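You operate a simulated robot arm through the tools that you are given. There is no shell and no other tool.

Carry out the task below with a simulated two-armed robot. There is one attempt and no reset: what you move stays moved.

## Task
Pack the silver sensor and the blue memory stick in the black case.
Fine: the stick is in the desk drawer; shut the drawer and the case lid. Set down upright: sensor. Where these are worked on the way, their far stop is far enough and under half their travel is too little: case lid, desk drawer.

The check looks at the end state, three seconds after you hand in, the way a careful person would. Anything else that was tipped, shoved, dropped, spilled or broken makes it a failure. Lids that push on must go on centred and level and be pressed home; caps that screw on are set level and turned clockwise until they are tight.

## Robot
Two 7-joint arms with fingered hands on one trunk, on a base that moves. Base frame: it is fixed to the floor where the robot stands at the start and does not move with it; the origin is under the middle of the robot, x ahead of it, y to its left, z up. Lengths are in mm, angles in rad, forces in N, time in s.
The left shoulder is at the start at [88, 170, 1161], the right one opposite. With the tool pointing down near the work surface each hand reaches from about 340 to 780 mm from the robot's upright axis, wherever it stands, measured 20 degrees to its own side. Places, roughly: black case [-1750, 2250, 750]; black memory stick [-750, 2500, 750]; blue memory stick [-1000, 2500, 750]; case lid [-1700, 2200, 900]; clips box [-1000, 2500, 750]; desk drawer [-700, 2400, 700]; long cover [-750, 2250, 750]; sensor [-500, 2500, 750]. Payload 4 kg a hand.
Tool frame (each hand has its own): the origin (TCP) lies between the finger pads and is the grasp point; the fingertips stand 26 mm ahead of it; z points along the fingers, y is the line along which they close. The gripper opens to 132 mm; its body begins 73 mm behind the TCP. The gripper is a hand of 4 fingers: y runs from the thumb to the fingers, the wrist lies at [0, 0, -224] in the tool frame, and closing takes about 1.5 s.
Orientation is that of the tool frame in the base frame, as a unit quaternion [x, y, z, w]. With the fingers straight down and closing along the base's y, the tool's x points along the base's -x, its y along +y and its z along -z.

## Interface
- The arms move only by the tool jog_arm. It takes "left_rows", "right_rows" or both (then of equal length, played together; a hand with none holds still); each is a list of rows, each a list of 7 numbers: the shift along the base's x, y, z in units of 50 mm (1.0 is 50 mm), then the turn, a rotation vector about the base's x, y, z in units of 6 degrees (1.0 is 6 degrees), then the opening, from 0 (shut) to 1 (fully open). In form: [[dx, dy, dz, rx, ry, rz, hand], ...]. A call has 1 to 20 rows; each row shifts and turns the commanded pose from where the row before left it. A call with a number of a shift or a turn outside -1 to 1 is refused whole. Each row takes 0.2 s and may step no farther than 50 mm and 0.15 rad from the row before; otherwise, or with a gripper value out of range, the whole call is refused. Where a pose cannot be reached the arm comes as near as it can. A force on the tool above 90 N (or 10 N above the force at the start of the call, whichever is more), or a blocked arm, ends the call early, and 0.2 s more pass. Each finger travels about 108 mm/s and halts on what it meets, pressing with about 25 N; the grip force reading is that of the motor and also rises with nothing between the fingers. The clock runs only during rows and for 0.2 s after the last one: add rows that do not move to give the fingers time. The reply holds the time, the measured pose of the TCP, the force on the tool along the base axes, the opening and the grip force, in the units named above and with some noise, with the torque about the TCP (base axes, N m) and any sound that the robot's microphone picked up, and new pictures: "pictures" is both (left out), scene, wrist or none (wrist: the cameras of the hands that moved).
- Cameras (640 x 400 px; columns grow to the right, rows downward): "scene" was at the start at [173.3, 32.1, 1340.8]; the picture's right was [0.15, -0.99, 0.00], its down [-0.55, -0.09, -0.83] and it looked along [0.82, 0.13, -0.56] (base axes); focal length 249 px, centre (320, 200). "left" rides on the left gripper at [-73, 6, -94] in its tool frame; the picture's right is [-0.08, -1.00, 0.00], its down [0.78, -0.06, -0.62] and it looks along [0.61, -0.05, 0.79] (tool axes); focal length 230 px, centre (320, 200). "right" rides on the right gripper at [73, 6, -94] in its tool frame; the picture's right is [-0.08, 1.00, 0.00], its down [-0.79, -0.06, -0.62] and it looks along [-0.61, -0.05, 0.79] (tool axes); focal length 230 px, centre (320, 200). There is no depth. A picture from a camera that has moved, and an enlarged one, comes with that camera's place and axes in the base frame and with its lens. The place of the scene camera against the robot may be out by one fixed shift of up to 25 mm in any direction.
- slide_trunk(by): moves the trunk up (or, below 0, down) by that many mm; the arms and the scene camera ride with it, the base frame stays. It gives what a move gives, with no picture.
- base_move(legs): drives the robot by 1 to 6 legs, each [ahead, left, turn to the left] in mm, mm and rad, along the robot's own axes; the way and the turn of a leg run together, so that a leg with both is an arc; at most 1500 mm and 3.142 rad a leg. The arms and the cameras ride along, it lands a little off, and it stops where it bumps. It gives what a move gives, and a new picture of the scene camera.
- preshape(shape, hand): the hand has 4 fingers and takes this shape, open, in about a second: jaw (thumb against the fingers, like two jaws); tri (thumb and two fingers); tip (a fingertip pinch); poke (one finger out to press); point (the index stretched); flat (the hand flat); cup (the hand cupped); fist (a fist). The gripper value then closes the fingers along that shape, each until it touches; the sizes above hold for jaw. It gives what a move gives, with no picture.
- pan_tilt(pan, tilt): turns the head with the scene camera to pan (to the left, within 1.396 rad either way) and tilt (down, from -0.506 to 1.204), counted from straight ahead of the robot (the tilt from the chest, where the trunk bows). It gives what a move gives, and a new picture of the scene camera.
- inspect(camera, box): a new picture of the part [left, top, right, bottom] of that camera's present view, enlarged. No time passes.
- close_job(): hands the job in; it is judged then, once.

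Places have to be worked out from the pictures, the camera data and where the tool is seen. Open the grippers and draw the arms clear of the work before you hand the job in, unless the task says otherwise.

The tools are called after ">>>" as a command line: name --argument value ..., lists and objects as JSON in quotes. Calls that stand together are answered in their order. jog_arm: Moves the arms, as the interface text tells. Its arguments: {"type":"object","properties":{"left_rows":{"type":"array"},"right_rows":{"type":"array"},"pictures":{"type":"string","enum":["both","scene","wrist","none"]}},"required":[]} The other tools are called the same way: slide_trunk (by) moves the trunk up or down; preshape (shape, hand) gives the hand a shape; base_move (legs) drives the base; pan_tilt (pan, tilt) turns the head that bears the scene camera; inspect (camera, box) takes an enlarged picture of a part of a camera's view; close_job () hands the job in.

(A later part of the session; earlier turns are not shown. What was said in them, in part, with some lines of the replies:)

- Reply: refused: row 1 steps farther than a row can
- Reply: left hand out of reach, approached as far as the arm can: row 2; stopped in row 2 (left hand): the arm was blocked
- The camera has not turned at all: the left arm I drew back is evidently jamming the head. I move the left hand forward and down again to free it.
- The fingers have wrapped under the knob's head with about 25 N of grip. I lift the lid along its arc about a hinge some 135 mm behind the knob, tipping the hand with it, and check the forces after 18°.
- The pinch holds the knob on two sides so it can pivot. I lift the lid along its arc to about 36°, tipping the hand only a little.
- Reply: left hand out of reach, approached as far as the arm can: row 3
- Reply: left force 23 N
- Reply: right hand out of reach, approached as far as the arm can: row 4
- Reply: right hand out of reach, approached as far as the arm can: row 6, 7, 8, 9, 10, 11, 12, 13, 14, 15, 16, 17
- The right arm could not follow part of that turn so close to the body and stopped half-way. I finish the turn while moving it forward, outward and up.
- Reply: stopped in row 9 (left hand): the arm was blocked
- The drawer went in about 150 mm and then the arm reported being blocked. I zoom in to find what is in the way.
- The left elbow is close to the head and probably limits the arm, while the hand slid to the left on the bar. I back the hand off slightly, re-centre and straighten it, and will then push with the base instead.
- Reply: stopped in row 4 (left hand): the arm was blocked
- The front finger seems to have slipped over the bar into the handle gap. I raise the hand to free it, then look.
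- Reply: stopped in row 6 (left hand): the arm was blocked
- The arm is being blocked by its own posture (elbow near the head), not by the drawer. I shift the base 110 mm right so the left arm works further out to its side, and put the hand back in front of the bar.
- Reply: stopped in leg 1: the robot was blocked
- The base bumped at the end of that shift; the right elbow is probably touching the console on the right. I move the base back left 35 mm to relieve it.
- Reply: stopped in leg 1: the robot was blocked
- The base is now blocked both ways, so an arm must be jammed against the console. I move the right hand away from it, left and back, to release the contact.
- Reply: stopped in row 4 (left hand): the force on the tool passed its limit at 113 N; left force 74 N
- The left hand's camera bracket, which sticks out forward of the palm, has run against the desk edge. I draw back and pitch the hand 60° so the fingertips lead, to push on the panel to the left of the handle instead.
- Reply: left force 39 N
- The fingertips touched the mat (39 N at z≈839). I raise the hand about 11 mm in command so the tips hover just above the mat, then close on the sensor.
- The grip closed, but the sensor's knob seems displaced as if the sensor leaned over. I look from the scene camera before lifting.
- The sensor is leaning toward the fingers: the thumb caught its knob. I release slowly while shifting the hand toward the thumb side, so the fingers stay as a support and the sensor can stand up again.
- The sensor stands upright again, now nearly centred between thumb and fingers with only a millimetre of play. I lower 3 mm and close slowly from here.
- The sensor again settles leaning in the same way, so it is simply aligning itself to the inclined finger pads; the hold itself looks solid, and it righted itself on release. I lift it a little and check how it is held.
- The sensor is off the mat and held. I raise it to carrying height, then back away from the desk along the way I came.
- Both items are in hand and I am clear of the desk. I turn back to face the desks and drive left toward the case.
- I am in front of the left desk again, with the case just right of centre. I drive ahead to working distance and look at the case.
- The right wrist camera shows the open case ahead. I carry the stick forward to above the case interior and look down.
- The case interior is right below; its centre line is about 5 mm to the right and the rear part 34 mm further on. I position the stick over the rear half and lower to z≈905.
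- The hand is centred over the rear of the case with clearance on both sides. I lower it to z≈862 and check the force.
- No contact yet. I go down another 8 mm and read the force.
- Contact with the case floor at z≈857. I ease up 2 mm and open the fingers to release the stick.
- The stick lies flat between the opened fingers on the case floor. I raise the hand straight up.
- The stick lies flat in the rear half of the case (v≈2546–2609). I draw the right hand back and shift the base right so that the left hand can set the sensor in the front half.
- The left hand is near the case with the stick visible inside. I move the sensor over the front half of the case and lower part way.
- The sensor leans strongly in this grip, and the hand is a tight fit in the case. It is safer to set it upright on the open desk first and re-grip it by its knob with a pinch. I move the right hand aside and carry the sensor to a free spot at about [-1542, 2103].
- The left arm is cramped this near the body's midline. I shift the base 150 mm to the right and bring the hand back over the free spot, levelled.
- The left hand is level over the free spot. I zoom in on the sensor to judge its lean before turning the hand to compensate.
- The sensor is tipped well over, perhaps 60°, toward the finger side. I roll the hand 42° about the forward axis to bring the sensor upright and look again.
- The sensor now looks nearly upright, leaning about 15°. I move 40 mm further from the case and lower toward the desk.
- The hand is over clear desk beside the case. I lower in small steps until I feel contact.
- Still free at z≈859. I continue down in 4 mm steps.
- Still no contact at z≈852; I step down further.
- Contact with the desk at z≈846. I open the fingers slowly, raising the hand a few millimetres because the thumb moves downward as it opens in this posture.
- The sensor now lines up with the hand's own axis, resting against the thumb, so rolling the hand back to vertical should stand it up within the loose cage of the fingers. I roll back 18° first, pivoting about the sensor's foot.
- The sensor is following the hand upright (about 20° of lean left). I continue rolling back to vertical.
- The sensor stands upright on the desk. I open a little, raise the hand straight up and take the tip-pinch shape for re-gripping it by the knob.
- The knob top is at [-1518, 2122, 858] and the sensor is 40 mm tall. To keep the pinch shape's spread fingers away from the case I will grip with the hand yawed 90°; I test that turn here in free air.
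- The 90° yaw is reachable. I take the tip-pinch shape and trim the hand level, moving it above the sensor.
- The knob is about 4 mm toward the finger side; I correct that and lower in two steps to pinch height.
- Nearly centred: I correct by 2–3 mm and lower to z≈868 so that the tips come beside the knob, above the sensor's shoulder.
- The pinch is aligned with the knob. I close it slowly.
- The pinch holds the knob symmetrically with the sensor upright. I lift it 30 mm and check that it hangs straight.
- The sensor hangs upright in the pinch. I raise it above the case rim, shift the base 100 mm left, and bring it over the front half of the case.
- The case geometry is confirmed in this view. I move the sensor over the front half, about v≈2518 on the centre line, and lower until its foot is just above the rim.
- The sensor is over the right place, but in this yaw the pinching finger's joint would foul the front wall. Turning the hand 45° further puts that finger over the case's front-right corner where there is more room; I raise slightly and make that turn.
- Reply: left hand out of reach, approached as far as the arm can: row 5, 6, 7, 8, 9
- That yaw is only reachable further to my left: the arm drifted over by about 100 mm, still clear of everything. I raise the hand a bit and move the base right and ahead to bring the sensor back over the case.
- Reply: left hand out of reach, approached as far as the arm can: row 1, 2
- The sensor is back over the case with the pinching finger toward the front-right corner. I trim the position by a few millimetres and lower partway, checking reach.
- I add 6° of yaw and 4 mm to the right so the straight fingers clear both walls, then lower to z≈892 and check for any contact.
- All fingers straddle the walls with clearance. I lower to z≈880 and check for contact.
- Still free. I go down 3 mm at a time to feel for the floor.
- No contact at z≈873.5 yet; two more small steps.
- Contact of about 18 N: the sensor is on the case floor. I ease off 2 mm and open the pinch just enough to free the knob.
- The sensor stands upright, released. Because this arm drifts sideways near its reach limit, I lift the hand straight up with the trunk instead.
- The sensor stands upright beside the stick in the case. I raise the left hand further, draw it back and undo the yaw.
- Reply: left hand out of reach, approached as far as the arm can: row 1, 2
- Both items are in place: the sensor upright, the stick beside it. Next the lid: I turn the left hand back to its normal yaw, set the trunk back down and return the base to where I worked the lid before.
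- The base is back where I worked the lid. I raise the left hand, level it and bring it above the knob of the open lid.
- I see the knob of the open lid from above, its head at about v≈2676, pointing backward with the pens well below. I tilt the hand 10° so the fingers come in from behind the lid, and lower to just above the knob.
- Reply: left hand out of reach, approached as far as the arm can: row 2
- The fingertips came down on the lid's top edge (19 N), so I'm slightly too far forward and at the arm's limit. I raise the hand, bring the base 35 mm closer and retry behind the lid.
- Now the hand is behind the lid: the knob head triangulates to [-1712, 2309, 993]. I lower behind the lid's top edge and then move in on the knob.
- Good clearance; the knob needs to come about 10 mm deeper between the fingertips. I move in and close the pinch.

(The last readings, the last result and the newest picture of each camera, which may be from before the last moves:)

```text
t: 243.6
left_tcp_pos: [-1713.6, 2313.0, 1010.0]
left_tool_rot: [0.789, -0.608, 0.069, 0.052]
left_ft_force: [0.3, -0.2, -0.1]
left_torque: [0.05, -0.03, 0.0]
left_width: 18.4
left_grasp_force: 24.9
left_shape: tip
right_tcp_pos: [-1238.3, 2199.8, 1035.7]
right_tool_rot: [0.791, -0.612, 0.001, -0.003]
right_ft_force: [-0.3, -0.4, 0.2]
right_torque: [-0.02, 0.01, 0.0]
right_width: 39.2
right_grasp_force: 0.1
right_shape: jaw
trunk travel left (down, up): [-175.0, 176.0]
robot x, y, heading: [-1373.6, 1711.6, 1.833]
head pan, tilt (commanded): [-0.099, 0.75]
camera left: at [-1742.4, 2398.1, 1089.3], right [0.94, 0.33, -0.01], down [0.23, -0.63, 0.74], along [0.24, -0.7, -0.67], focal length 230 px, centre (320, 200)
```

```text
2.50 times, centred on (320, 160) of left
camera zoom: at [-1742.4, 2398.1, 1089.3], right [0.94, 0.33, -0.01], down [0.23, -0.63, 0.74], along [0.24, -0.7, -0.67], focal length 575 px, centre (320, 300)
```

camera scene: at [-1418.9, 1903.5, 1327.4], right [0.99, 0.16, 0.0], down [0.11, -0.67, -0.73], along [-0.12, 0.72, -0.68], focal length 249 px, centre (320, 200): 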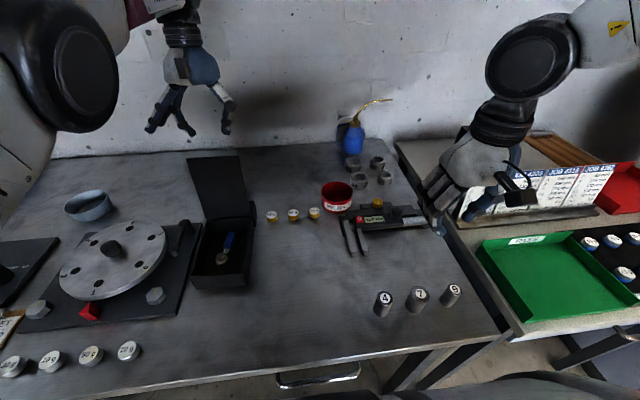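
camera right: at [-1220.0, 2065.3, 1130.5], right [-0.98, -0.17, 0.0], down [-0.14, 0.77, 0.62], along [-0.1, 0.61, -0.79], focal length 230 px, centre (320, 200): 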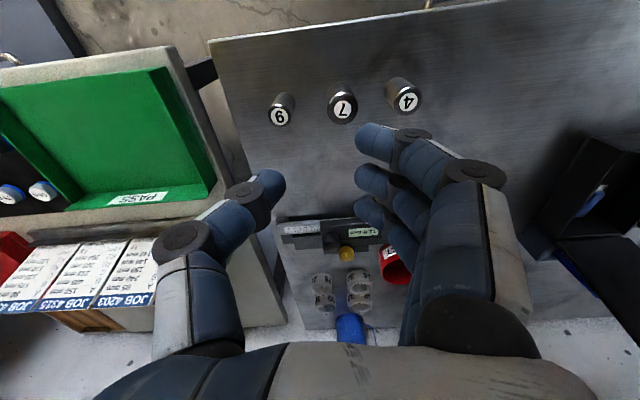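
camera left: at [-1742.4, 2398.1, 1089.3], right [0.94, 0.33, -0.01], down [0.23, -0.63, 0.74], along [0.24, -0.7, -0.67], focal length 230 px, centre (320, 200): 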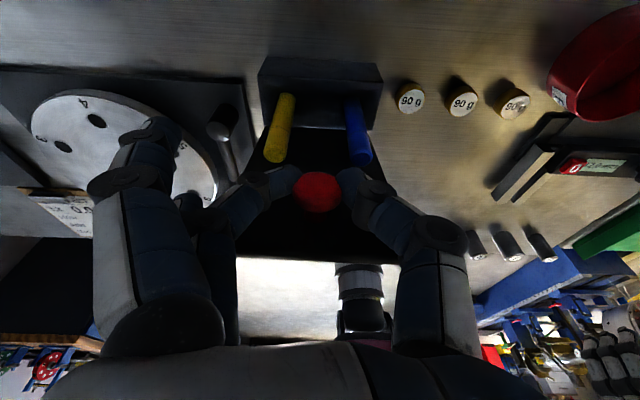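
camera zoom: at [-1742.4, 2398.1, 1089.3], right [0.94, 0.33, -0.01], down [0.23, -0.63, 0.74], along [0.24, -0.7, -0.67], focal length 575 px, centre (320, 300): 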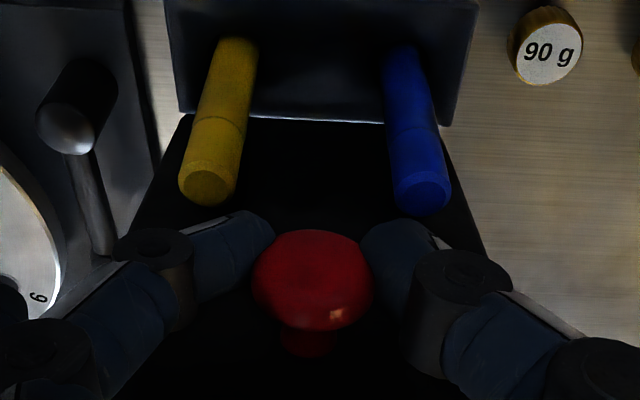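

The knob head is pinched at 25 N. I bring the lid back along its arc, first to about 64°, checking the forces.

>>> jog_arm --left_rows '[[0.068, -0.257, 0.076, 0, 0, 0, 0.0], [0.069, -0.261, 0.046, 0, 0, 0, 0.0], [0.071, -0.267, 0.018, 0, 0, 0, 0.0], [0.07, -0.265, -0.012, 0, 0, 0, 0.0], [0.07, -0.265, -0.038, 0, 0, 0, 0.0], [0.068, -0.257, -0.068, 0, 0, 0, 0.0]]' --pictures "both"

>>> inspect --camera "scene" --box '[150, 140, 290, 300]'

```text
t: 245.0
left_tcp_pos: [-1692.4, 2234.5, 1013.3]
left_tool_rot: [0.79, -0.607, 0.069, 0.052]
left_ft_force: [0.3, 1.2, 1.6]
left_torque: [0.07, 0.06, 0.0]
left_width: 18.1
left_grasp_force: 24.6
left_shape: tip
right_tcp_pos: [-1238.9, 2199.4, 1035.7]
right_tool_rot: [0.79, -0.613, 0.001, -0.003]
right_ft_force: [0.1, -0.3, 0.2]
right_torque: [0.0, 0.01, -0.01]
right_width: 39.0
right_grasp_force: 0.0
right_shape: jaw
trunk travel left (down, up): [-175.0, 176.0]
robot x, y, heading: [-1374.5, 1712.1, 1.831]
head pan, tilt (commanded): [-0.099, 0.75]
camera scene: at [-1418.5, 1902.0, 1327.6], right [0.99, 0.16, 0.0], down [0.11, -0.67, -0.73], along [-0.12, 0.72, -0.68], focal length 249 px, centre (320, 200)
camera left: at [-1721.1, 2319.7, 1093.5], right [0.94, 0.33, -0.01], down [0.23, -0.63, 0.74], along [0.24, -0.7, -0.67], focal length 230 px, centre (320, 200)
```

scene: 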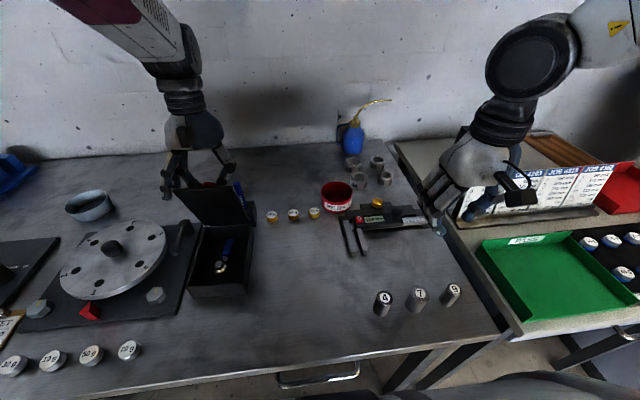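
left: 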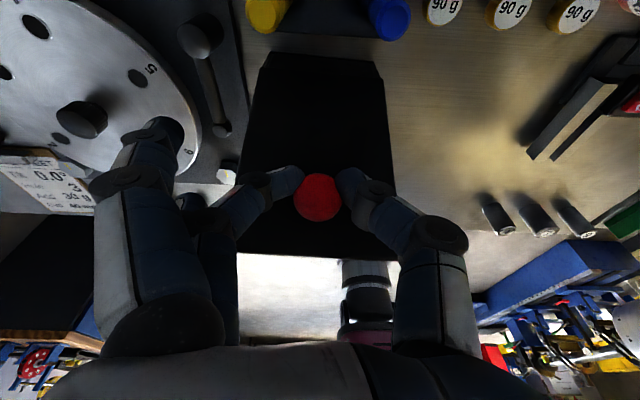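

```text
2.50 times, centred on (220, 220) of scene
camera zoom: at [-1418.5, 1902.0, 1327.6], right [0.99, 0.16, 0.0], down [0.11, -0.67, -0.73], along [-0.12, 0.72, -0.68], focal length 622 px, centre (570, 150)
```

zoom: 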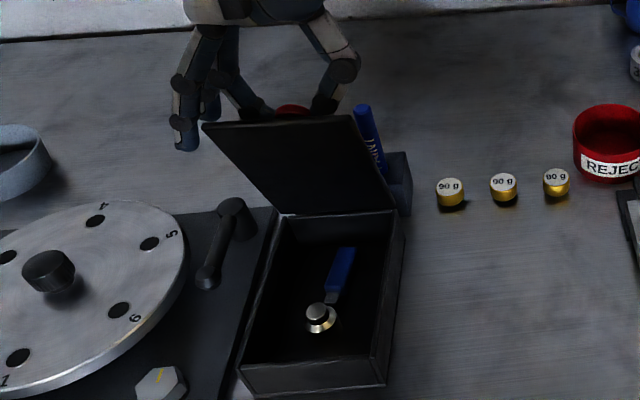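

The lid is swinging down under control, and the sensor and stick stand clear inside. I continue the arc to about 22°.

>>> jog_arm --left_rows '[[0.066, -0.249, -0.096, 0, 0, 0, 0.0], [0.063, -0.238, -0.122, 0, 0, 0, 0.0], [0.06, -0.226, -0.146, 0, 0, 0, 0.0], [0.056, -0.209, -0.17, 0, 0, 0, 0.0], [0.051, -0.191, -0.192, 0, 0, 0, 0.0], [0.048, -0.18, -0.21, 0.322, 0.086, 0, 0.0], [0.042, -0.157, -0.23, 0.322, 0.086, 0, 0.0]]' --pictures "both"

>>> inspect --camera "scene" --box '[150, 160, 290, 300]'

```text
t: 246.6
left_tcp_pos: [-1672.5, 2161.3, 953.3]
left_tool_rot: [0.791, -0.61, 0.041, 0.032]
left_ft_force: [-0.5, -0.2, 0.4]
left_torque: [-0.03, 0.02, -0.01]
left_width: 11.6
left_grasp_force: 24.9
left_shape: tip
right_tcp_pos: [-1239.4, 2198.4, 1036.0]
right_tool_rot: [0.79, -0.614, 0.0, -0.002]
right_ft_force: [0.3, 0.9, 0.0]
right_torque: [0.05, 0.05, 0.03]
right_width: 39.0
right_grasp_force: 0.2
right_shape: jaw
trunk travel left (down, up): [-175.0, 176.0]
robot x, y, heading: [-1375.5, 1711.6, 1.831]
head pan, tilt (commanded): [-0.099, 0.75]
camera scene: at [-1418.6, 1902.4, 1327.5], right [0.99, 0.16, 0.0], down [0.11, -0.67, -0.73], along [-0.12, 0.72, -0.68], focal length 249 px, centre (320, 200)
camera left: at [-1700.2, 2240.5, 1038.8], right [0.94, 0.33, -0.01], down [0.24, -0.68, 0.69], along [0.22, -0.66, -0.72], focal length 230 px, centre (320, 200)
```

scene: 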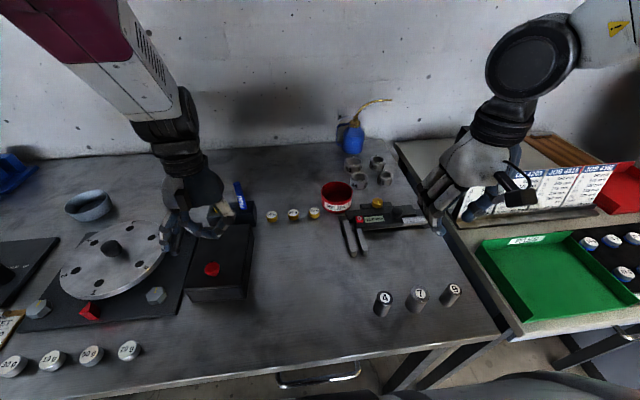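
left: 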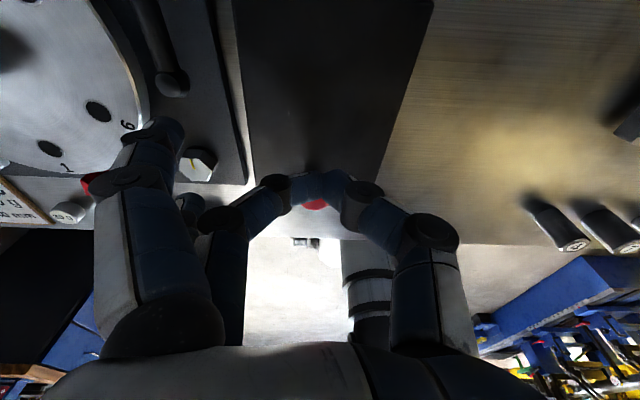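

```text
2.86 times, centred on (220, 230) of scene
camera zoom: at [-1418.6, 1902.4, 1327.5], right [0.99, 0.16, 0.0], down [0.11, -0.67, -0.73], along [-0.12, 0.72, -0.68], focal length 711 px, centre (606, 114)
```

zoom: 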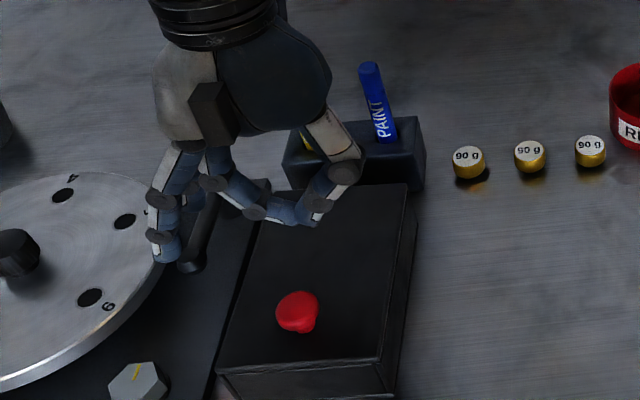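

The knob slipped out of the pinch near the end and the lid closed by itself. I raise the hand away and check that the lid is fully down.

>>> jog_arm --left_rows '[[0, 0, 0.6, 0, 0, 0, 0.2], [0, 0, 0.8, 0, 0, 0, 0.3], [0.1, -0.4, 0.6, 0, 0, 0, 0.3], [-0.3, -0.5, 0.2, 0, 0, 0, 0.3], [-0.4, -0.5, 0, 0, 0, 0, 0.3], [0, 0, 0, 0, 0, 0, 0.3]]' --pictures "both"

>>> inspect --camera "scene" --box '[170, 180, 270, 310]'

>>> inspect --camera "left" --box '[260, 0, 580, 200]'

```text
t: 248.0
left_tcp_pos: [-1701.3, 2093.6, 1064.1]
left_tool_rot: [0.791, -0.61, 0.041, 0.031]
left_ft_force: [-0.5, -0.3, 0.4]
left_torque: [0.03, -0.03, 0.04]
left_width: 39.2
left_grasp_force: 0.0
left_shape: tip
right_tcp_pos: [-1238.4, 2199.7, 1035.2]
right_tool_rot: [0.79, -0.613, 0.001, -0.003]
right_ft_force: [-0.3, 1.0, -0.9]
right_torque: [-0.02, 0.01, -0.02]
right_width: 39.3
right_grasp_force: 0.1
right_shape: jaw
trunk travel left (down, up): [-175.0, 176.0]
robot x, y, heading: [-1370.7, 1712.3, 1.83]
head pan, tilt (commanded): [-0.099, 0.75]
camera scene: at [-1418.8, 1902.7, 1327.4], right [0.99, 0.16, 0.0], down [0.11, -0.67, -0.73], along [-0.12, 0.72, -0.68], focal length 249 px, centre (320, 200)
camera left: at [-1729.6, 2173.3, 1149.4], right [0.94, 0.33, -0.01], down [0.24, -0.68, 0.69], along [0.22, -0.66, -0.72], focal length 230 px, centre (320, 200)
```

scene: 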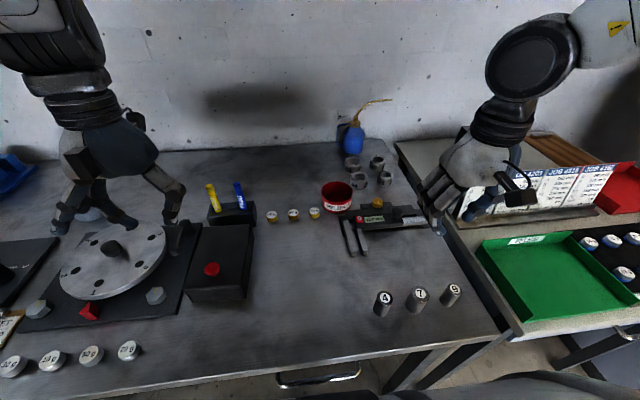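
left: 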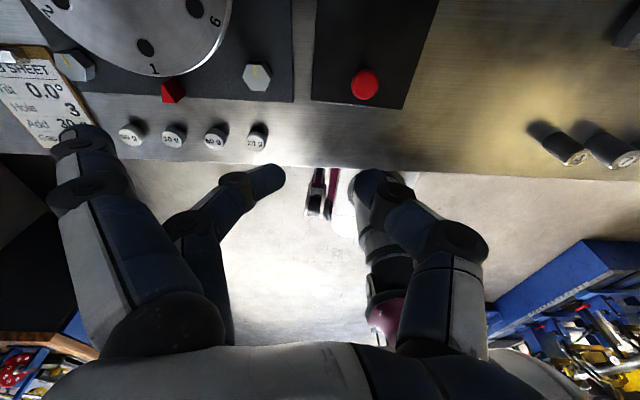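

```text
3.08 times, centred on (220, 245) of scene
camera zoom: at [-1418.8, 1902.7, 1327.4], right [0.99, 0.16, 0.0], down [0.11, -0.67, -0.73], along [-0.12, 0.72, -0.68], focal length 766 px, centre (628, 62)
```

zoom: 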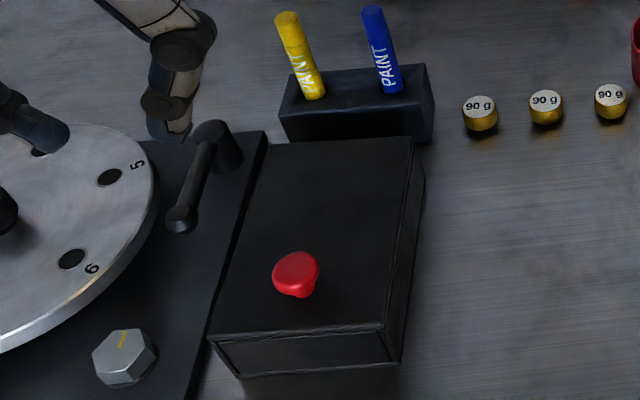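

```text
2.00 times, centred on (420, 100) of left
camera zoom: at [-1729.6, 2173.3, 1149.4], right [0.94, 0.33, -0.01], down [0.24, -0.68, 0.69], along [0.22, -0.66, -0.72], focal length 460 px, centre (120, 400)
```

zoom: 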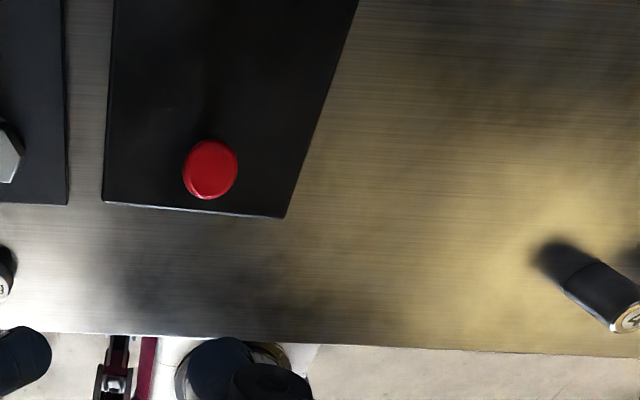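

The lid looks shut, but measuring the knob shows that the case was dragged about 30 mm toward me while the lid closed. I inspect the case closely.

>>> inspect --camera "scene" --box '[180, 200, 260, 310]'

>>> inspect --camera "scene" --box '[180, 270, 260, 310]'

>>> inspect --camera "right" --box '[400, 60, 640, 260]'

```text
3.64 times, centred on (220, 255) of scene
camera zoom: at [-1418.8, 1902.7, 1327.4], right [0.99, 0.16, 0.0], down [0.11, -0.67, -0.73], along [-0.12, 0.72, -0.68], focal length 905 px, centre (684, 0)
```

zoom: 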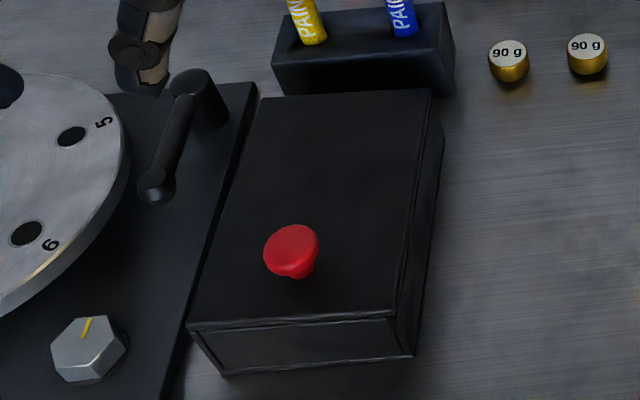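

```text
8.00 times, centred on (220, 290) of scene
camera zoom: at [-1418.8, 1902.7, 1327.4], right [0.99, 0.16, 0.0], down [0.11, -0.67, -0.73], along [-0.12, 0.72, -0.68], focal length 1991 px, centre (1120, -520)
```

zoom: 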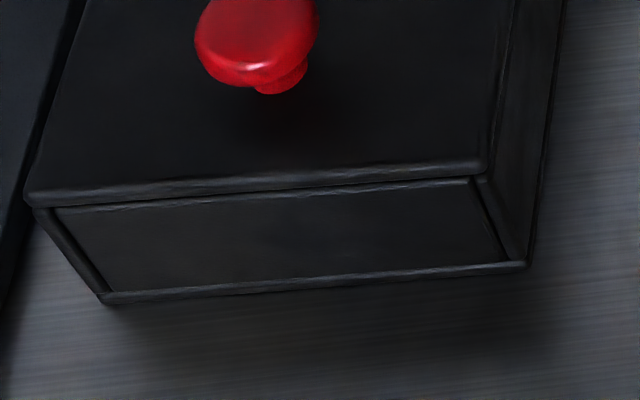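

```text
2.00 times, centred on (520, 160) of right
camera zoom: at [-1226.7, 2127.3, 1130.0], right [-0.99, -0.17, -0.01], down [-0.14, 0.77, 0.62], along [-0.1, 0.61, -0.79], focal length 460 px, centre (-80, 280)
```

zoom: 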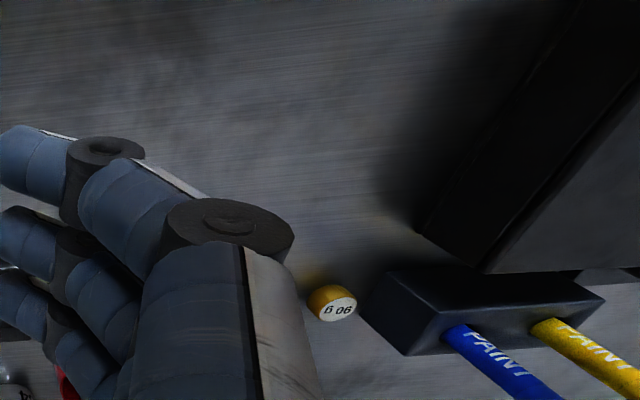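

The lid is flush and shut, the pens were not disturbed, and the case is still square, only about 29 mm nearer to me than before. I'll nudge it gently back: I back the base off, give the left hand a closed jaw and set it down in front of the case.

>>> base_move --legs '[[-100, 0, 0]]'

>>> preshape --shape "jaw" --hand "left"

>>> jog_arm --left_rows '[[0.3, 0.1, 0, 0.25, 0.07, 0, 0.5], [0.35, 0.2, 0, 0.45, 0.12, 0, 0.2], [0.04, 0.3, -0.5, 0, 0, 0, 0.0], [0, 0, -0.8, 0, 0, 0, 0.0], [0, 0, -0.8, 0, 0, 0, 0.0], [0, 0, 0, 0, 0, 0, 0.0]]' --pictures "both"

```text
t: 249.1
left_tcp_pos: [-1676.9, 1995.6, 1064.4]
left_tool_rot: [0.792, -0.609, 0.041, 0.031]
left_ft_force: [-0.3, -0.3, 0.9]
left_torque: [0.03, 0.02, 0.0]
left_width: 39.1
left_grasp_force: 0.1
left_shape: tip
right_tcp_pos: [-1213.0, 2101.1, 1035.2]
right_tool_rot: [0.79, -0.613, 0.001, -0.002]
right_ft_force: [-0.1, 0.3, 0.4]
right_torque: [0.03, -0.01, -0.01]
right_width: 38.9
right_grasp_force: 0.1
right_shape: jaw
trunk travel left (down, up): [-175.0, 176.0]
robot x, y, heading: [-1349.3, 1616.3, 1.826]
head pan, tilt (commanded): [-0.099, 0.75]
camera scene: at [-1392.7, 1804.4, 1327.5], right [0.99, 0.16, 0.0], down [0.11, -0.67, -0.73], along [-0.12, 0.72, -0.68], focal length 249 px, centre (320, 200)
```

scene: 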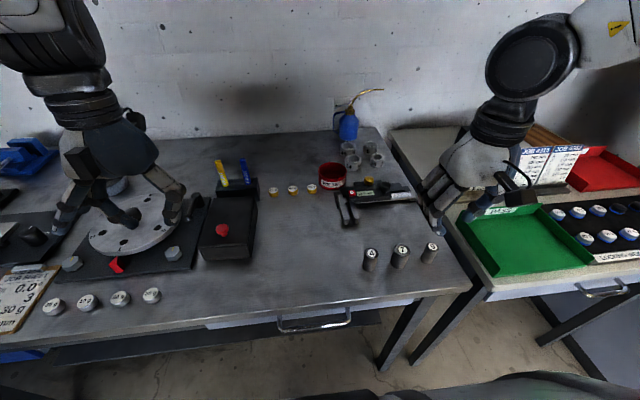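

```text
t: 250.0
left_tcp_pos: [-1677.0, 1995.8, 1063.6]
left_tool_rot: [0.791, -0.609, 0.04, 0.032]
left_ft_force: [-0.5, 0.1, -0.5]
left_torque: [0.05, 0.03, 0.02]
left_width: 132.0
left_grasp_force: 0.0
left_shape: jaw
right_tcp_pos: [-1213.7, 2102.2, 1035.3]
right_tool_rot: [0.79, -0.613, 0.001, -0.003]
right_ft_force: [0.3, -0.1, 0.4]
right_torque: [0.01, -0.03, 0.0]
right_width: 39.4
right_grasp_force: 0.1
right_shape: jaw
trunk travel left (down, up): [-175.0, 176.0]
robot x, y, heading: [-1349.9, 1615.0, 1.831]
head pan, tilt (commanded): [-0.099, 0.75]
```

```text
t: 251.4
left_tcp_pos: [-1648.1, 2038.0, 957.2]
left_tool_rot: [0.796, -0.605, 0.015, -0.003]
left_ft_force: [-0.3, -0.3, 0.2]
left_torque: [0.05, -0.03, 0.01]
left_width: 0.0
left_grasp_force: 24.9
left_shape: jaw
left hand out of reach, approached as far as the arm can: row 2
right_tcp_pos: [-1213.4, 2101.3, 1035.7]
right_tool_rot: [0.79, -0.613, 0.001, -0.002]
right_ft_force: [0.7, -0.3, 0.8]
right_torque: [0.01, -0.02, 0.03]
right_width: 39.3
right_grasp_force: 0.0
right_shape: jaw
trunk travel left (down, up): [-175.0, 176.0]
robot x, y, heading: [-1347.5, 1612.8, 1.829]
head pan, tilt (commanded): [-0.099, 0.75]
camera scene: at [-1392.7, 1804.5, 1327.7], right [0.99, 0.16, 0.0], down [0.11, -0.67, -0.73], along [-0.12, 0.72, -0.68], focal length 249 px, centre (320, 200)
camera left: at [-1677.2, 2109.1, 1049.0], right [0.94, 0.34, 0.02], down [0.25, -0.73, 0.63], along [0.23, -0.59, -0.77], focal length 230 px, centre (320, 200)
```

scene: 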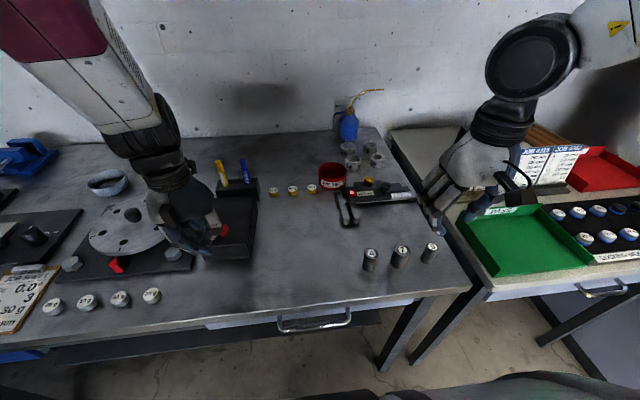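
left: 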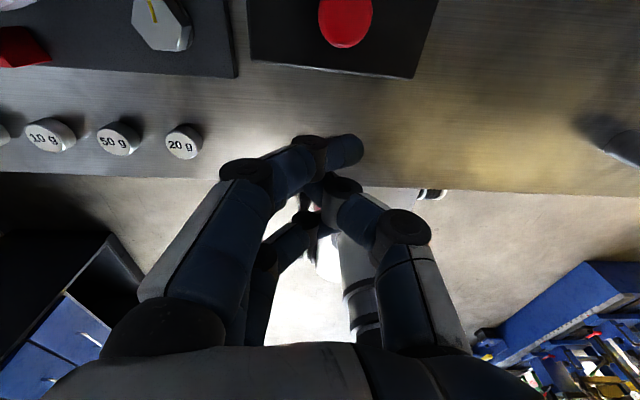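

The closed hand is about 15 mm in front of the case at u≈-1068. I lower it to table level in front of the case.

>>> jog_arm --left_rows '[[0.05, -0.06, -0.8, 0, 0, 0, 0.0], [0.05, 0, -0.8, 0, 0, 0, 0.0], [0, 0, -0.25, 0, 0, 0, 0.0], [0, 0, 0, 0, 0, 0, 0.0]]' --pictures "both"

>>> inspect --camera "scene" --box '[170, 170, 290, 290]'

```text
t: 252.4
left_tcp_pos: [-1642.7, 2032.8, 859.8]
left_tool_rot: [0.793, -0.609, 0.01, 0.009]
left_ft_force: [-0.3, 0.1, -0.4]
left_torque: [-0.01, 0.01, -0.03]
left_width: 0.0
left_grasp_force: 25.6
left_shape: jaw
right_tcp_pos: [-1213.0, 2102.5, 1037.0]
right_tool_rot: [0.79, -0.613, 0.001, -0.003]
right_ft_force: [-0.7, 0.2, 0.5]
right_torque: [0.01, -0.01, -0.01]
right_width: 39.1
right_grasp_force: 0.0
right_shape: jaw
trunk travel left (down, up): [-175.0, 176.0]
robot x, y, heading: [-1344.6, 1613.9, 1.831]
head pan, tilt (commanded): [-0.099, 0.75]
camera scene: at [-1392.9, 1805.1, 1327.5], right [0.99, 0.16, 0.0], down [0.11, -0.67, -0.73], along [-0.12, 0.72, -0.68], focal length 249 px, centre (320, 200)
camera left: at [-1668.9, 2106.0, 951.3], right [0.94, 0.33, 0.0], down [0.26, -0.73, 0.64], along [0.21, -0.6, -0.77], focal length 230 px, centre (320, 200)
```

scene: 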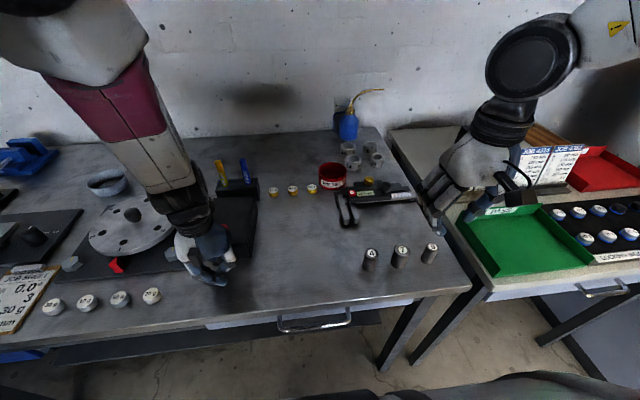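
left: 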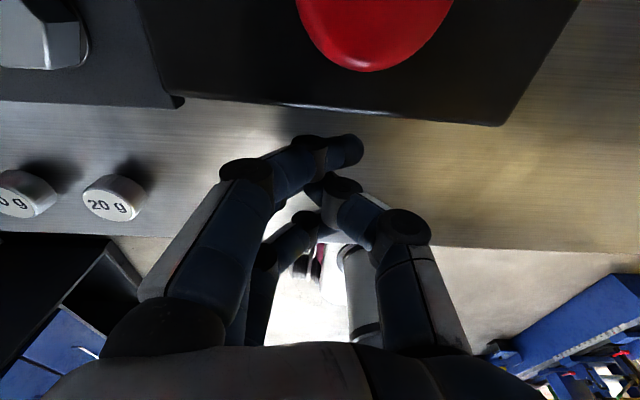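

```text
3.33 times, centred on (230, 230) of scene
camera zoom: at [-1392.9, 1805.1, 1327.5], right [0.99, 0.16, 0.0], down [0.11, -0.67, -0.73], along [-0.12, 0.72, -0.68], focal length 830 px, centre (620, 100)
```

zoom: 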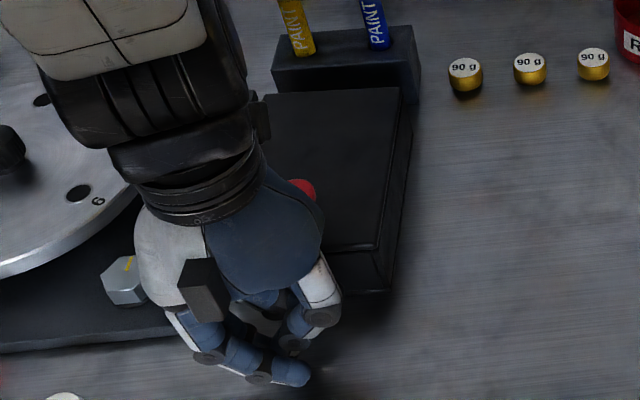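

The hand is centred in front of the case. I push forward slowly, 3 mm per step.

>>> jog_arm --left_rows '[[-0.0154, 0.058, 0, 0, 0, 0, 0.0], [-0.0154, 0.058, 0, 0, 0, 0, 0.0], [-0.0154, 0.058, 0, 0, 0, 0, 0.0], [-0.0154, 0.058, 0, 0, 0, 0, 0.0], [-0.0154, 0.058, 0, 0, 0, 0, 0.0], [-0.0154, 0.058, 0, 0, 0, 0, 0.0], [-0.0154, 0.058, 0, 0, 0, 0, 0.0], [-0.0154, 0.058, 0, 0, 0, 0, 0.0], [-0.0154, 0.058, 0, 0, 0, 0, 0.0], [-0.0154, 0.058, 0, 0, 0, 0, 0.0], [-0.0154, 0.058, 0, 0, 0, 0, 0.0]]' --pictures "wrist"

>>> inspect --camera "scene" --box '[170, 170, 290, 290]'

```text
t: 254.8
left_tcp_pos: [-1651.8, 2063.3, 860.0]
left_tool_rot: [0.793, -0.609, 0.011, 0.008]
left_ft_force: [0.2, -0.1, -0.8]
left_torque: [-0.01, 0.01, 0.03]
left_width: 0.0
left_grasp_force: 24.6
left_shape: jaw
right_tcp_pos: [-1214.2, 2102.0, 1034.8]
right_tool_rot: [0.79, -0.613, 0.001, -0.003]
right_ft_force: [-0.1, 0.4, -0.3]
right_torque: [0.02, 0.02, 0.02]
right_width: 39.0
right_grasp_force: 0.1
right_shape: jaw
trunk travel left (down, up): [-175.0, 176.0]
robot x, y, heading: [-1347.8, 1615.6, 1.829]
head pan, tilt (commanded): [-0.099, 0.75]
camera left: at [-1677.5, 2137.1, 951.8], right [0.94, 0.33, 0.0], down [0.26, -0.73, 0.64], along [0.21, -0.6, -0.77], focal length 230 px, centre (320, 200)
```

left: 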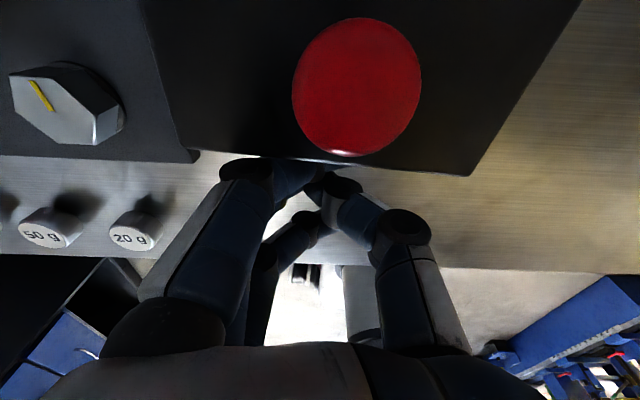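

```text
3.33 times, centred on (230, 230) of scene
camera zoom: at [-1393.0, 1805.1, 1327.5], right [0.99, 0.16, 0.0], down [0.11, -0.67, -0.73], along [-0.12, 0.72, -0.68], focal length 830 px, centre (620, 100)
```

zoom: 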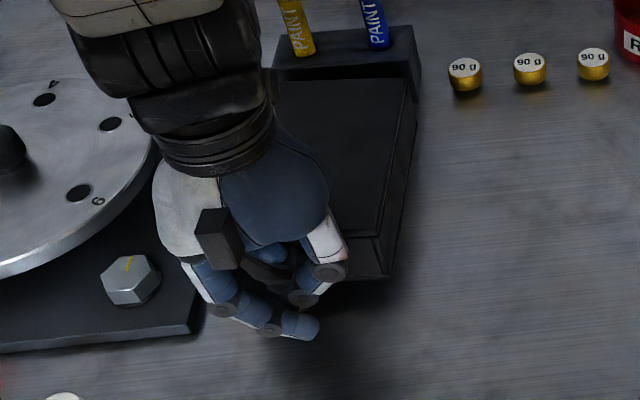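

The case is moving back squarely, with about 17 mm to go. I push the remaining distance at the same slow pace and then withdraw.

>>> jog_arm --left_rows '[[-0.0154, 0.058, 0, 0, 0, 0, 0.0], [-0.0154, 0.058, 0, 0, 0, 0, 0.0], [-0.0154, 0.058, 0, 0, 0, 0, 0.0], [-0.0154, 0.058, 0, 0, 0, 0, 0.0], [-0.0154, 0.058, 0, 0, 0, 0, 0.0], [-0.01, 0.038, 0, 0, 0, 0, 0.0], [0, 0, 0, 0, 0, 0, 0.0]]' --pictures "wrist"

>>> inspect --camera "scene" --box '[170, 170, 290, 290]'

```text
t: 256.4
left_tcp_pos: [-1655.4, 2079.4, 858.7]
left_tool_rot: [0.792, -0.61, 0.011, 0.009]
left_ft_force: [0.7, -2.0, 1.3]
left_torque: [0.05, -0.01, 0.03]
left_width: 0.0
left_grasp_force: 24.8
left_shape: jaw
right_tcp_pos: [-1213.4, 2101.9, 1035.5]
right_tool_rot: [0.79, -0.613, 0.001, -0.003]
right_ft_force: [0.3, -0.3, -0.7]
right_torque: [-0.02, -0.02, -0.06]
right_width: 39.3
right_grasp_force: 0.0
right_shape: jaw
trunk travel left (down, up): [-175.0, 176.0]
robot x, y, heading: [-1345.7, 1616.2, 1.835]
head pan, tilt (commanded): [-0.099, 0.75]
camera left: at [-1681.2, 2152.7, 951.0], right [0.94, 0.33, 0.0], down [0.26, -0.73, 0.64], along [0.21, -0.6, -0.77], focal length 230 px, centre (320, 200)
```

left: 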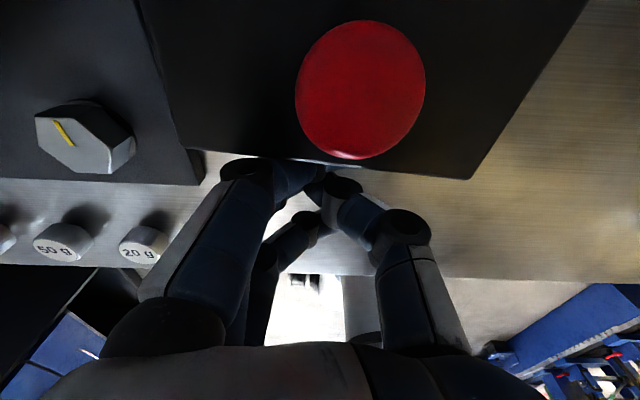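

```text
3.33 times, centred on (230, 230) of scene
camera zoom: at [-1392.8, 1804.9, 1327.5], right [0.99, 0.16, 0.0], down [0.11, -0.67, -0.73], along [-0.12, 0.72, -0.68], focal length 830 px, centre (620, 100)
```

zoom: 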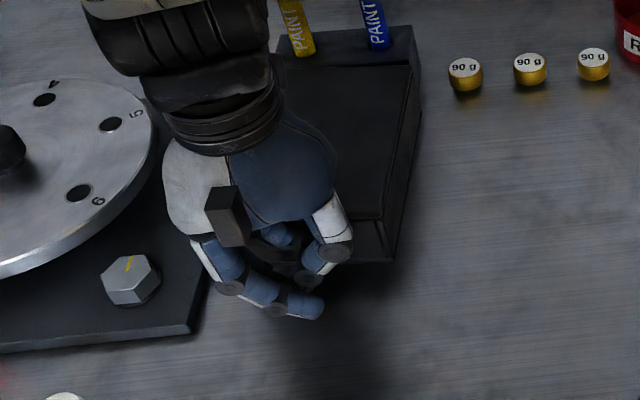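

The front edge is back at v≈2465, its original place, and the case is still square. I withdraw the hand backward and up.

>>> jog_arm --left_rows '[[0.05, -0.2, 0, 0, 0, 0, 0.0], [0.13, -0.5, 0.1, 0, 0, 0, 0.1], [0.1, -0.4, 0.5, 0, 0, 0, 0.2], [0, 0, 0.8, 0, 0, 0, 0.4], [0, 0.2, 0.8, 0, 0, 0, 0.5], [0, 0.4, 0.6, 0, 0, 0, 0.5], [0, 0, 0, 0, 0, 0, 0.5]]' --pictures "both"

>>> inspect --camera "scene" --box '[170, 140, 290, 290]'

>>> inspect --camera "left" --box '[200, 0, 440, 150]'

```text
t: 258.0
left_tcp_pos: [-1643.1, 2054.9, 1001.4]
left_tool_rot: [0.798, -0.602, 0.023, 0.001]
left_ft_force: [0.2, -0.5, -0.8]
left_torque: [-0.06, 0.02, 0.03]
left_width: 65.4
left_grasp_force: 0.0
left_shape: jaw
right_tcp_pos: [-1213.6, 2102.5, 1034.8]
right_tool_rot: [0.79, -0.613, 0.001, -0.002]
right_ft_force: [-0.8, 1.0, -0.5]
right_torque: [0.01, 0.0, -0.01]
right_width: 39.3
right_grasp_force: 0.0
right_shape: jaw
trunk travel left (down, up): [-175.0, 176.0]
robot x, y, heading: [-1347.7, 1609.7, 1.834]
head pan, tilt (commanded): [-0.099, 0.75]
camera scene: at [-1393.0, 1805.1, 1327.5], right [0.99, 0.16, 0.0], down [0.11, -0.67, -0.73], along [-0.12, 0.72, -0.68], focal length 249 px, centre (320, 200)
camera left: at [-1673.1, 2127.0, 1092.0], right [0.94, 0.35, 0.02], down [0.25, -0.72, 0.65], along [0.24, -0.6, -0.76], focal length 230 px, centre (320, 200)
```

scene: 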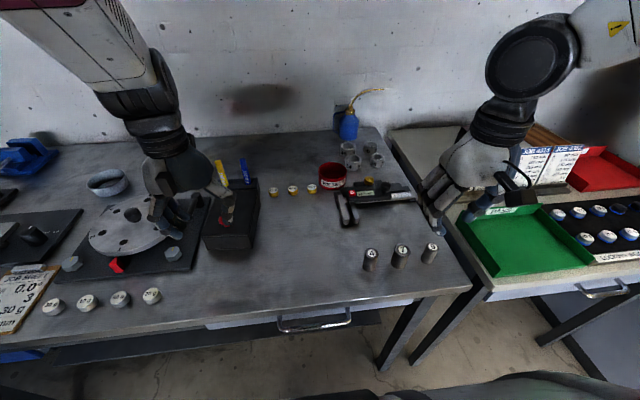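
left: 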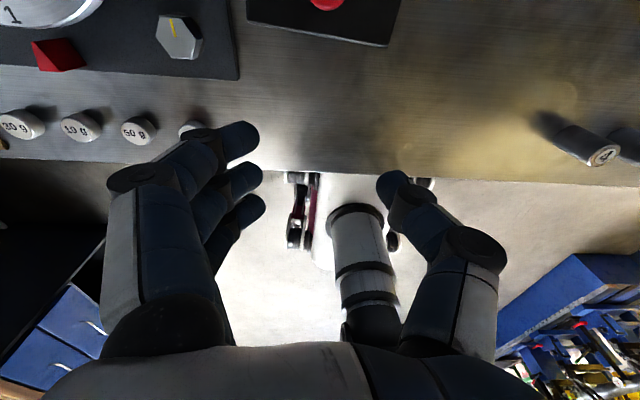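

```text
2.67 times, centred on (230, 215) of scene
camera zoom: at [-1393.0, 1805.1, 1327.5], right [0.99, 0.16, 0.0], down [0.11, -0.67, -0.73], along [-0.12, 0.72, -0.68], focal length 664 px, centre (560, 160)
```

zoom: 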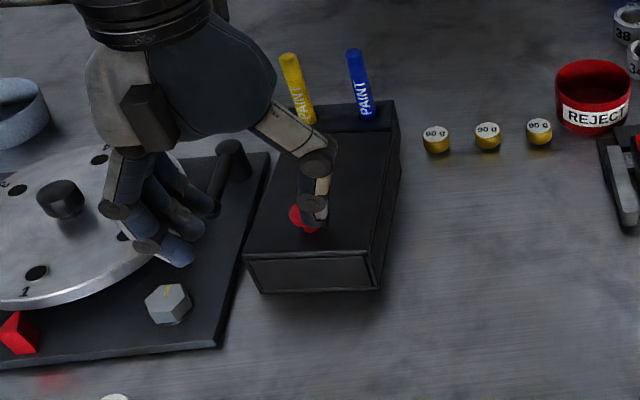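

```text
2.67 times, centred on (320, 75) of left
camera zoom: at [-1673.1, 2127.0, 1092.0], right [0.94, 0.35, 0.02], down [0.25, -0.72, 0.65], along [0.24, -0.6, -0.76], focal length 614 px, centre (320, 533)
```

zoom: 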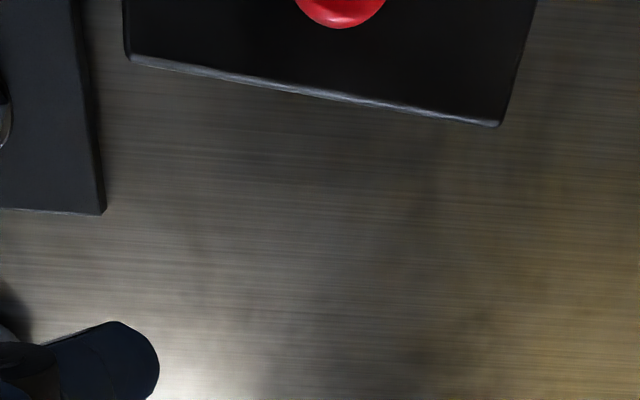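

The case is closed, level and back in place. I open both grippers and back the base away from the desks, then look over the whole scene.

>>> jog_arm --left_rows '[[0, 0, 0.5, 0, 0, 0, 0.8], [0, 0, 0, 0, 0, 0, 1], [0, 0, 0, 0, 0, 0, 1]]' --right_rows '[[0, 0, 0.3, 0, 0, 0, 0.7], [0, 0, 0, 0, 0, 0, 1], [0, 0, 0, 0, 0, 0, 1]]' --pictures "none"

>>> base_move --legs '[[-400, 0, 0]]'

>>> pan_tilt --pan -0.35 --tilt 0.55

```text
t: 258.8
left_tcp_pos: [-1641.9, 2054.5, 1027.3]
left_tool_rot: [0.798, -0.602, 0.022, -0.001]
left_ft_force: [-0.1, -1.2, 1.0]
left_torque: [0.01, 0.02, -0.01]
left_width: 131.9
left_grasp_force: 0.0
left_shape: jaw
right_tcp_pos: [-1213.9, 2102.7, 1050.8]
right_tool_rot: [0.79, -0.612, 0.002, -0.003]
right_ft_force: [-0.1, 0.5, -0.5]
right_torque: [0.05, -0.01, -0.02]
right_width: 131.6
right_grasp_force: 0.2
right_shape: jaw
trunk travel left (down, up): [-175.0, 176.0]
robot x, y, heading: [-1348.0, 1618.4, 1.828]
head pan, tilt (commanded): [-0.099, 0.75]
```

```text
t: 261.3
left_tcp_pos: [-1536.4, 1664.1, 1029.5]
left_tool_rot: [0.796, -0.606, 0.019, -0.004]
left_ft_force: [0.0, 0.5, 0.6]
left_torque: [0.01, 0.0, 0.0]
left_width: 131.8
left_grasp_force: 0.1
left_shape: jaw
right_tcp_pos: [-1108.5, 1708.3, 1050.6]
right_tool_rot: [0.79, -0.614, 0.001, -0.003]
right_ft_force: [-0.3, 0.1, 0.0]
right_torque: [-0.01, -0.01, -0.01]
right_width: 131.8
right_grasp_force: 0.0
right_shape: jaw
trunk travel left (down, up): [-175.0, 176.0]
robot x, y, heading: [-1242.0, 1219.5, 1.829]
head pan, tilt (commanded): [-0.099, 0.75]
camera scene: at [-1287.9, 1410.9, 1327.5], right [0.99, 0.16, 0.0], down [0.11, -0.67, -0.73], along [-0.11, 0.72, -0.68], focal length 249 px, centre (320, 200)
```

scene: 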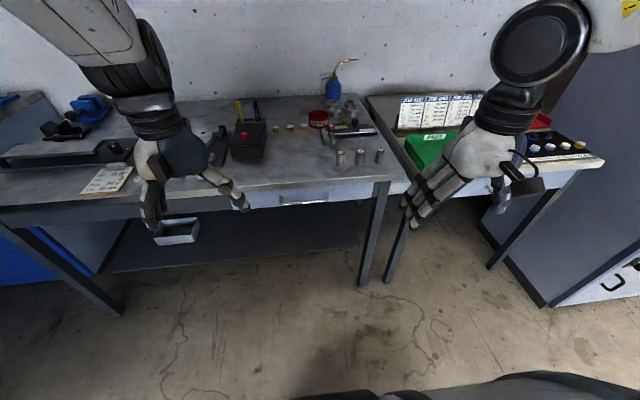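

```text
t: 262.1
left_tcp_pos: [-1536.1, 1663.8, 1029.2]
left_tool_rot: [0.796, -0.604, 0.023, -0.007]
left_ft_force: [-0.4, 0.8, -0.2]
left_torque: [0.02, -0.01, -0.02]
left_width: 131.9
left_grasp_force: 0.0
left_shape: jaw
right_tcp_pos: [-1107.5, 1709.3, 1051.1]
right_tool_rot: [0.789, -0.614, 0.001, -0.002]
right_ft_force: [0.2, -0.2, 0.7]
right_torque: [0.01, -0.02, 0.0]
right_width: 131.7
right_grasp_force: 0.0
right_shape: jaw
trunk travel left (down, up): [-175.0, 176.0]
robot x, y, heading: [-1240.5, 1219.3, 1.828]
head pan, tilt (commanded): [-0.351, 0.55]
camera scene: at [-1266.7, 1419.0, 1344.8], right [1.0, -0.09, 0.0], down [-0.05, -0.52, -0.85], along [0.08, 0.85, -0.52], focal length 249 px, centre (320, 200)
```

scene: 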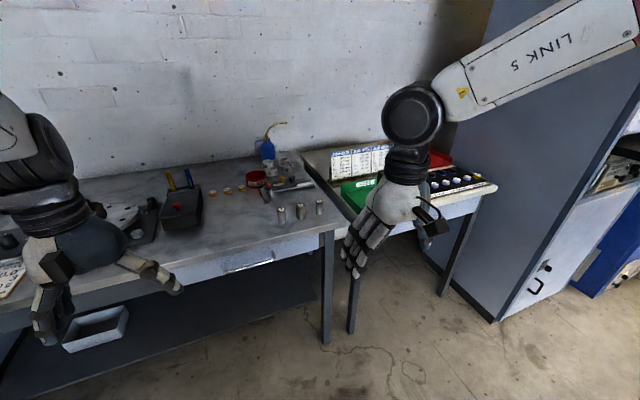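

The desks look orderly from here. I zoom in on the drawer and on the case for a last check.

>>> inspect --camera "scene" --box '[330, 140, 510, 260]'

>>> inspect --camera "scene" --box '[120, 150, 260, 250]'

```text
3.33 times, centred on (420, 200) of scene
camera zoom: at [-1266.7, 1419.0, 1344.8], right [1.0, -0.09, 0.0], down [-0.05, -0.52, -0.85], along [0.08, 0.85, -0.52], focal length 830 px, centre (-13, 200)
```

zoom: 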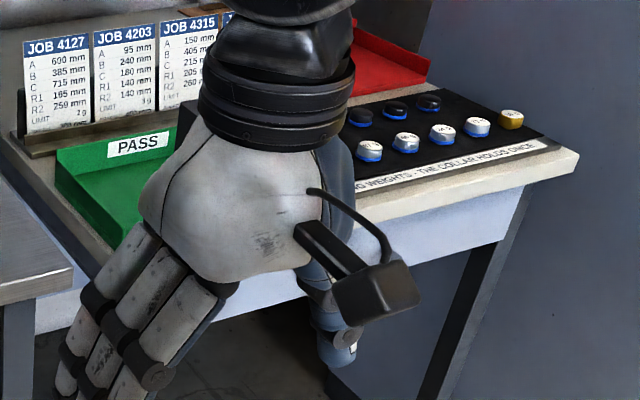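

```text
4.00 times, centred on (190, 200) of scene
camera zoom: at [-1266.7, 1419.0, 1344.8], right [1.0, -0.09, 0.0], down [-0.05, -0.52, -0.85], along [0.08, 0.85, -0.52], focal length 996 px, centre (840, 200)
```

zoom: 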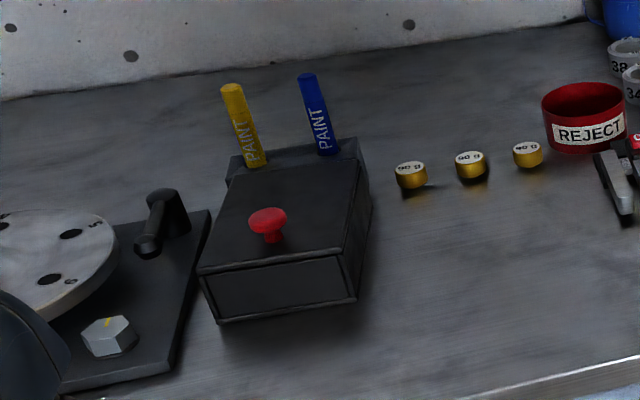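

The case is closed with pens and weights untouched. I shift sideways to get an unobstructed look at the drawer front.

>>> base_move --legs '[[0, -350, 0]]'

>>> inspect --camera "scene" --box '[170, 120, 430, 290]'

```text
t: 265.8
left_tcp_pos: [-1195.6, 1753.1, 1029.0]
left_tool_rot: [0.799, -0.601, 0.023, -0.006]
left_ft_force: [-0.1, 0.5, 0.3]
left_torque: [-0.03, -0.01, -0.03]
left_width: 131.7
left_grasp_force: 0.1
left_shape: jaw
right_tcp_pos: [-767.3, 1801.8, 1050.7]
right_tool_rot: [0.792, -0.611, 0.002, -0.002]
right_ft_force: [0.0, 0.3, -0.3]
right_torque: [0.01, 0.01, 0.0]
right_width: 131.7
right_grasp_force: 0.1
right_shape: jaw
trunk travel left (down, up): [-175.0, 176.0]
robot x, y, heading: [-897.5, 1311.1, 1.833]
head pan, tilt (commanded): [-0.351, 0.55]
camera scene: at [-923.7, 1510.6, 1344.9], right [1.0, -0.09, 0.0], down [-0.04, -0.52, -0.85], along [0.07, 0.85, -0.52], focal length 249 px, centre (320, 200)
```

scene: 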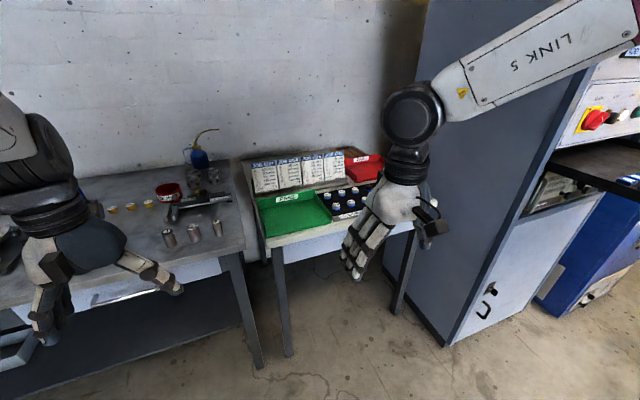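

```text
2.35 times, centred on (300, 205) of scene
camera zoom: at [-923.7, 1510.6, 1344.9], right [1.0, -0.09, 0.0], down [-0.04, -0.52, -0.85], along [0.07, 0.85, -0.52], focal length 586 px, centre (367, 188)
```

zoom: 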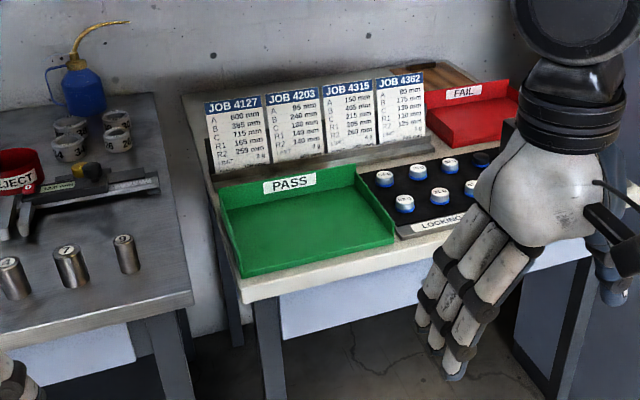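

The drawer front is flush under the desk top, the case lid is down, both hands are empty, open and clear of the work. I hand the job in.

>>> close_job

```text
The job is handed in.
```

I packed the silver sensor and the blue memory stick in the black case, shut the case lid and the desk drawer, and handed the job in. I could not see the sensor after the lid closed.

- **Sensor:** It stands in the front half of the case. It was upright when last seen, with the lid about two-thirds open.
- **Memory stick:** It lies flat in the rear half of the case.
- **Lid:** The knob slipped out of the fingers near the end, so the lid dropped shut the last part of the way. It sits flush, at the same height as before I opened it.
- **Case:** It was dragged about 29 mm toward me while the lid was closing. I pushed it slowly back to within a few millimetres of its original place.
- **Drawer:** It was opened about 258 mm and is now flush under the desk top. The clips box, black stick and long cover were not touched.
- **Console on the right:** I bumped it while shifting the base, probably with the right elbow, and moved off. The last pictures show no change, but I did not check it closely.

The paint pens and the gauge and weights around the case look undisturbed in the last pictures. So do the trays and the weights mat where they could be seen. Both hands are open and clear of the work.
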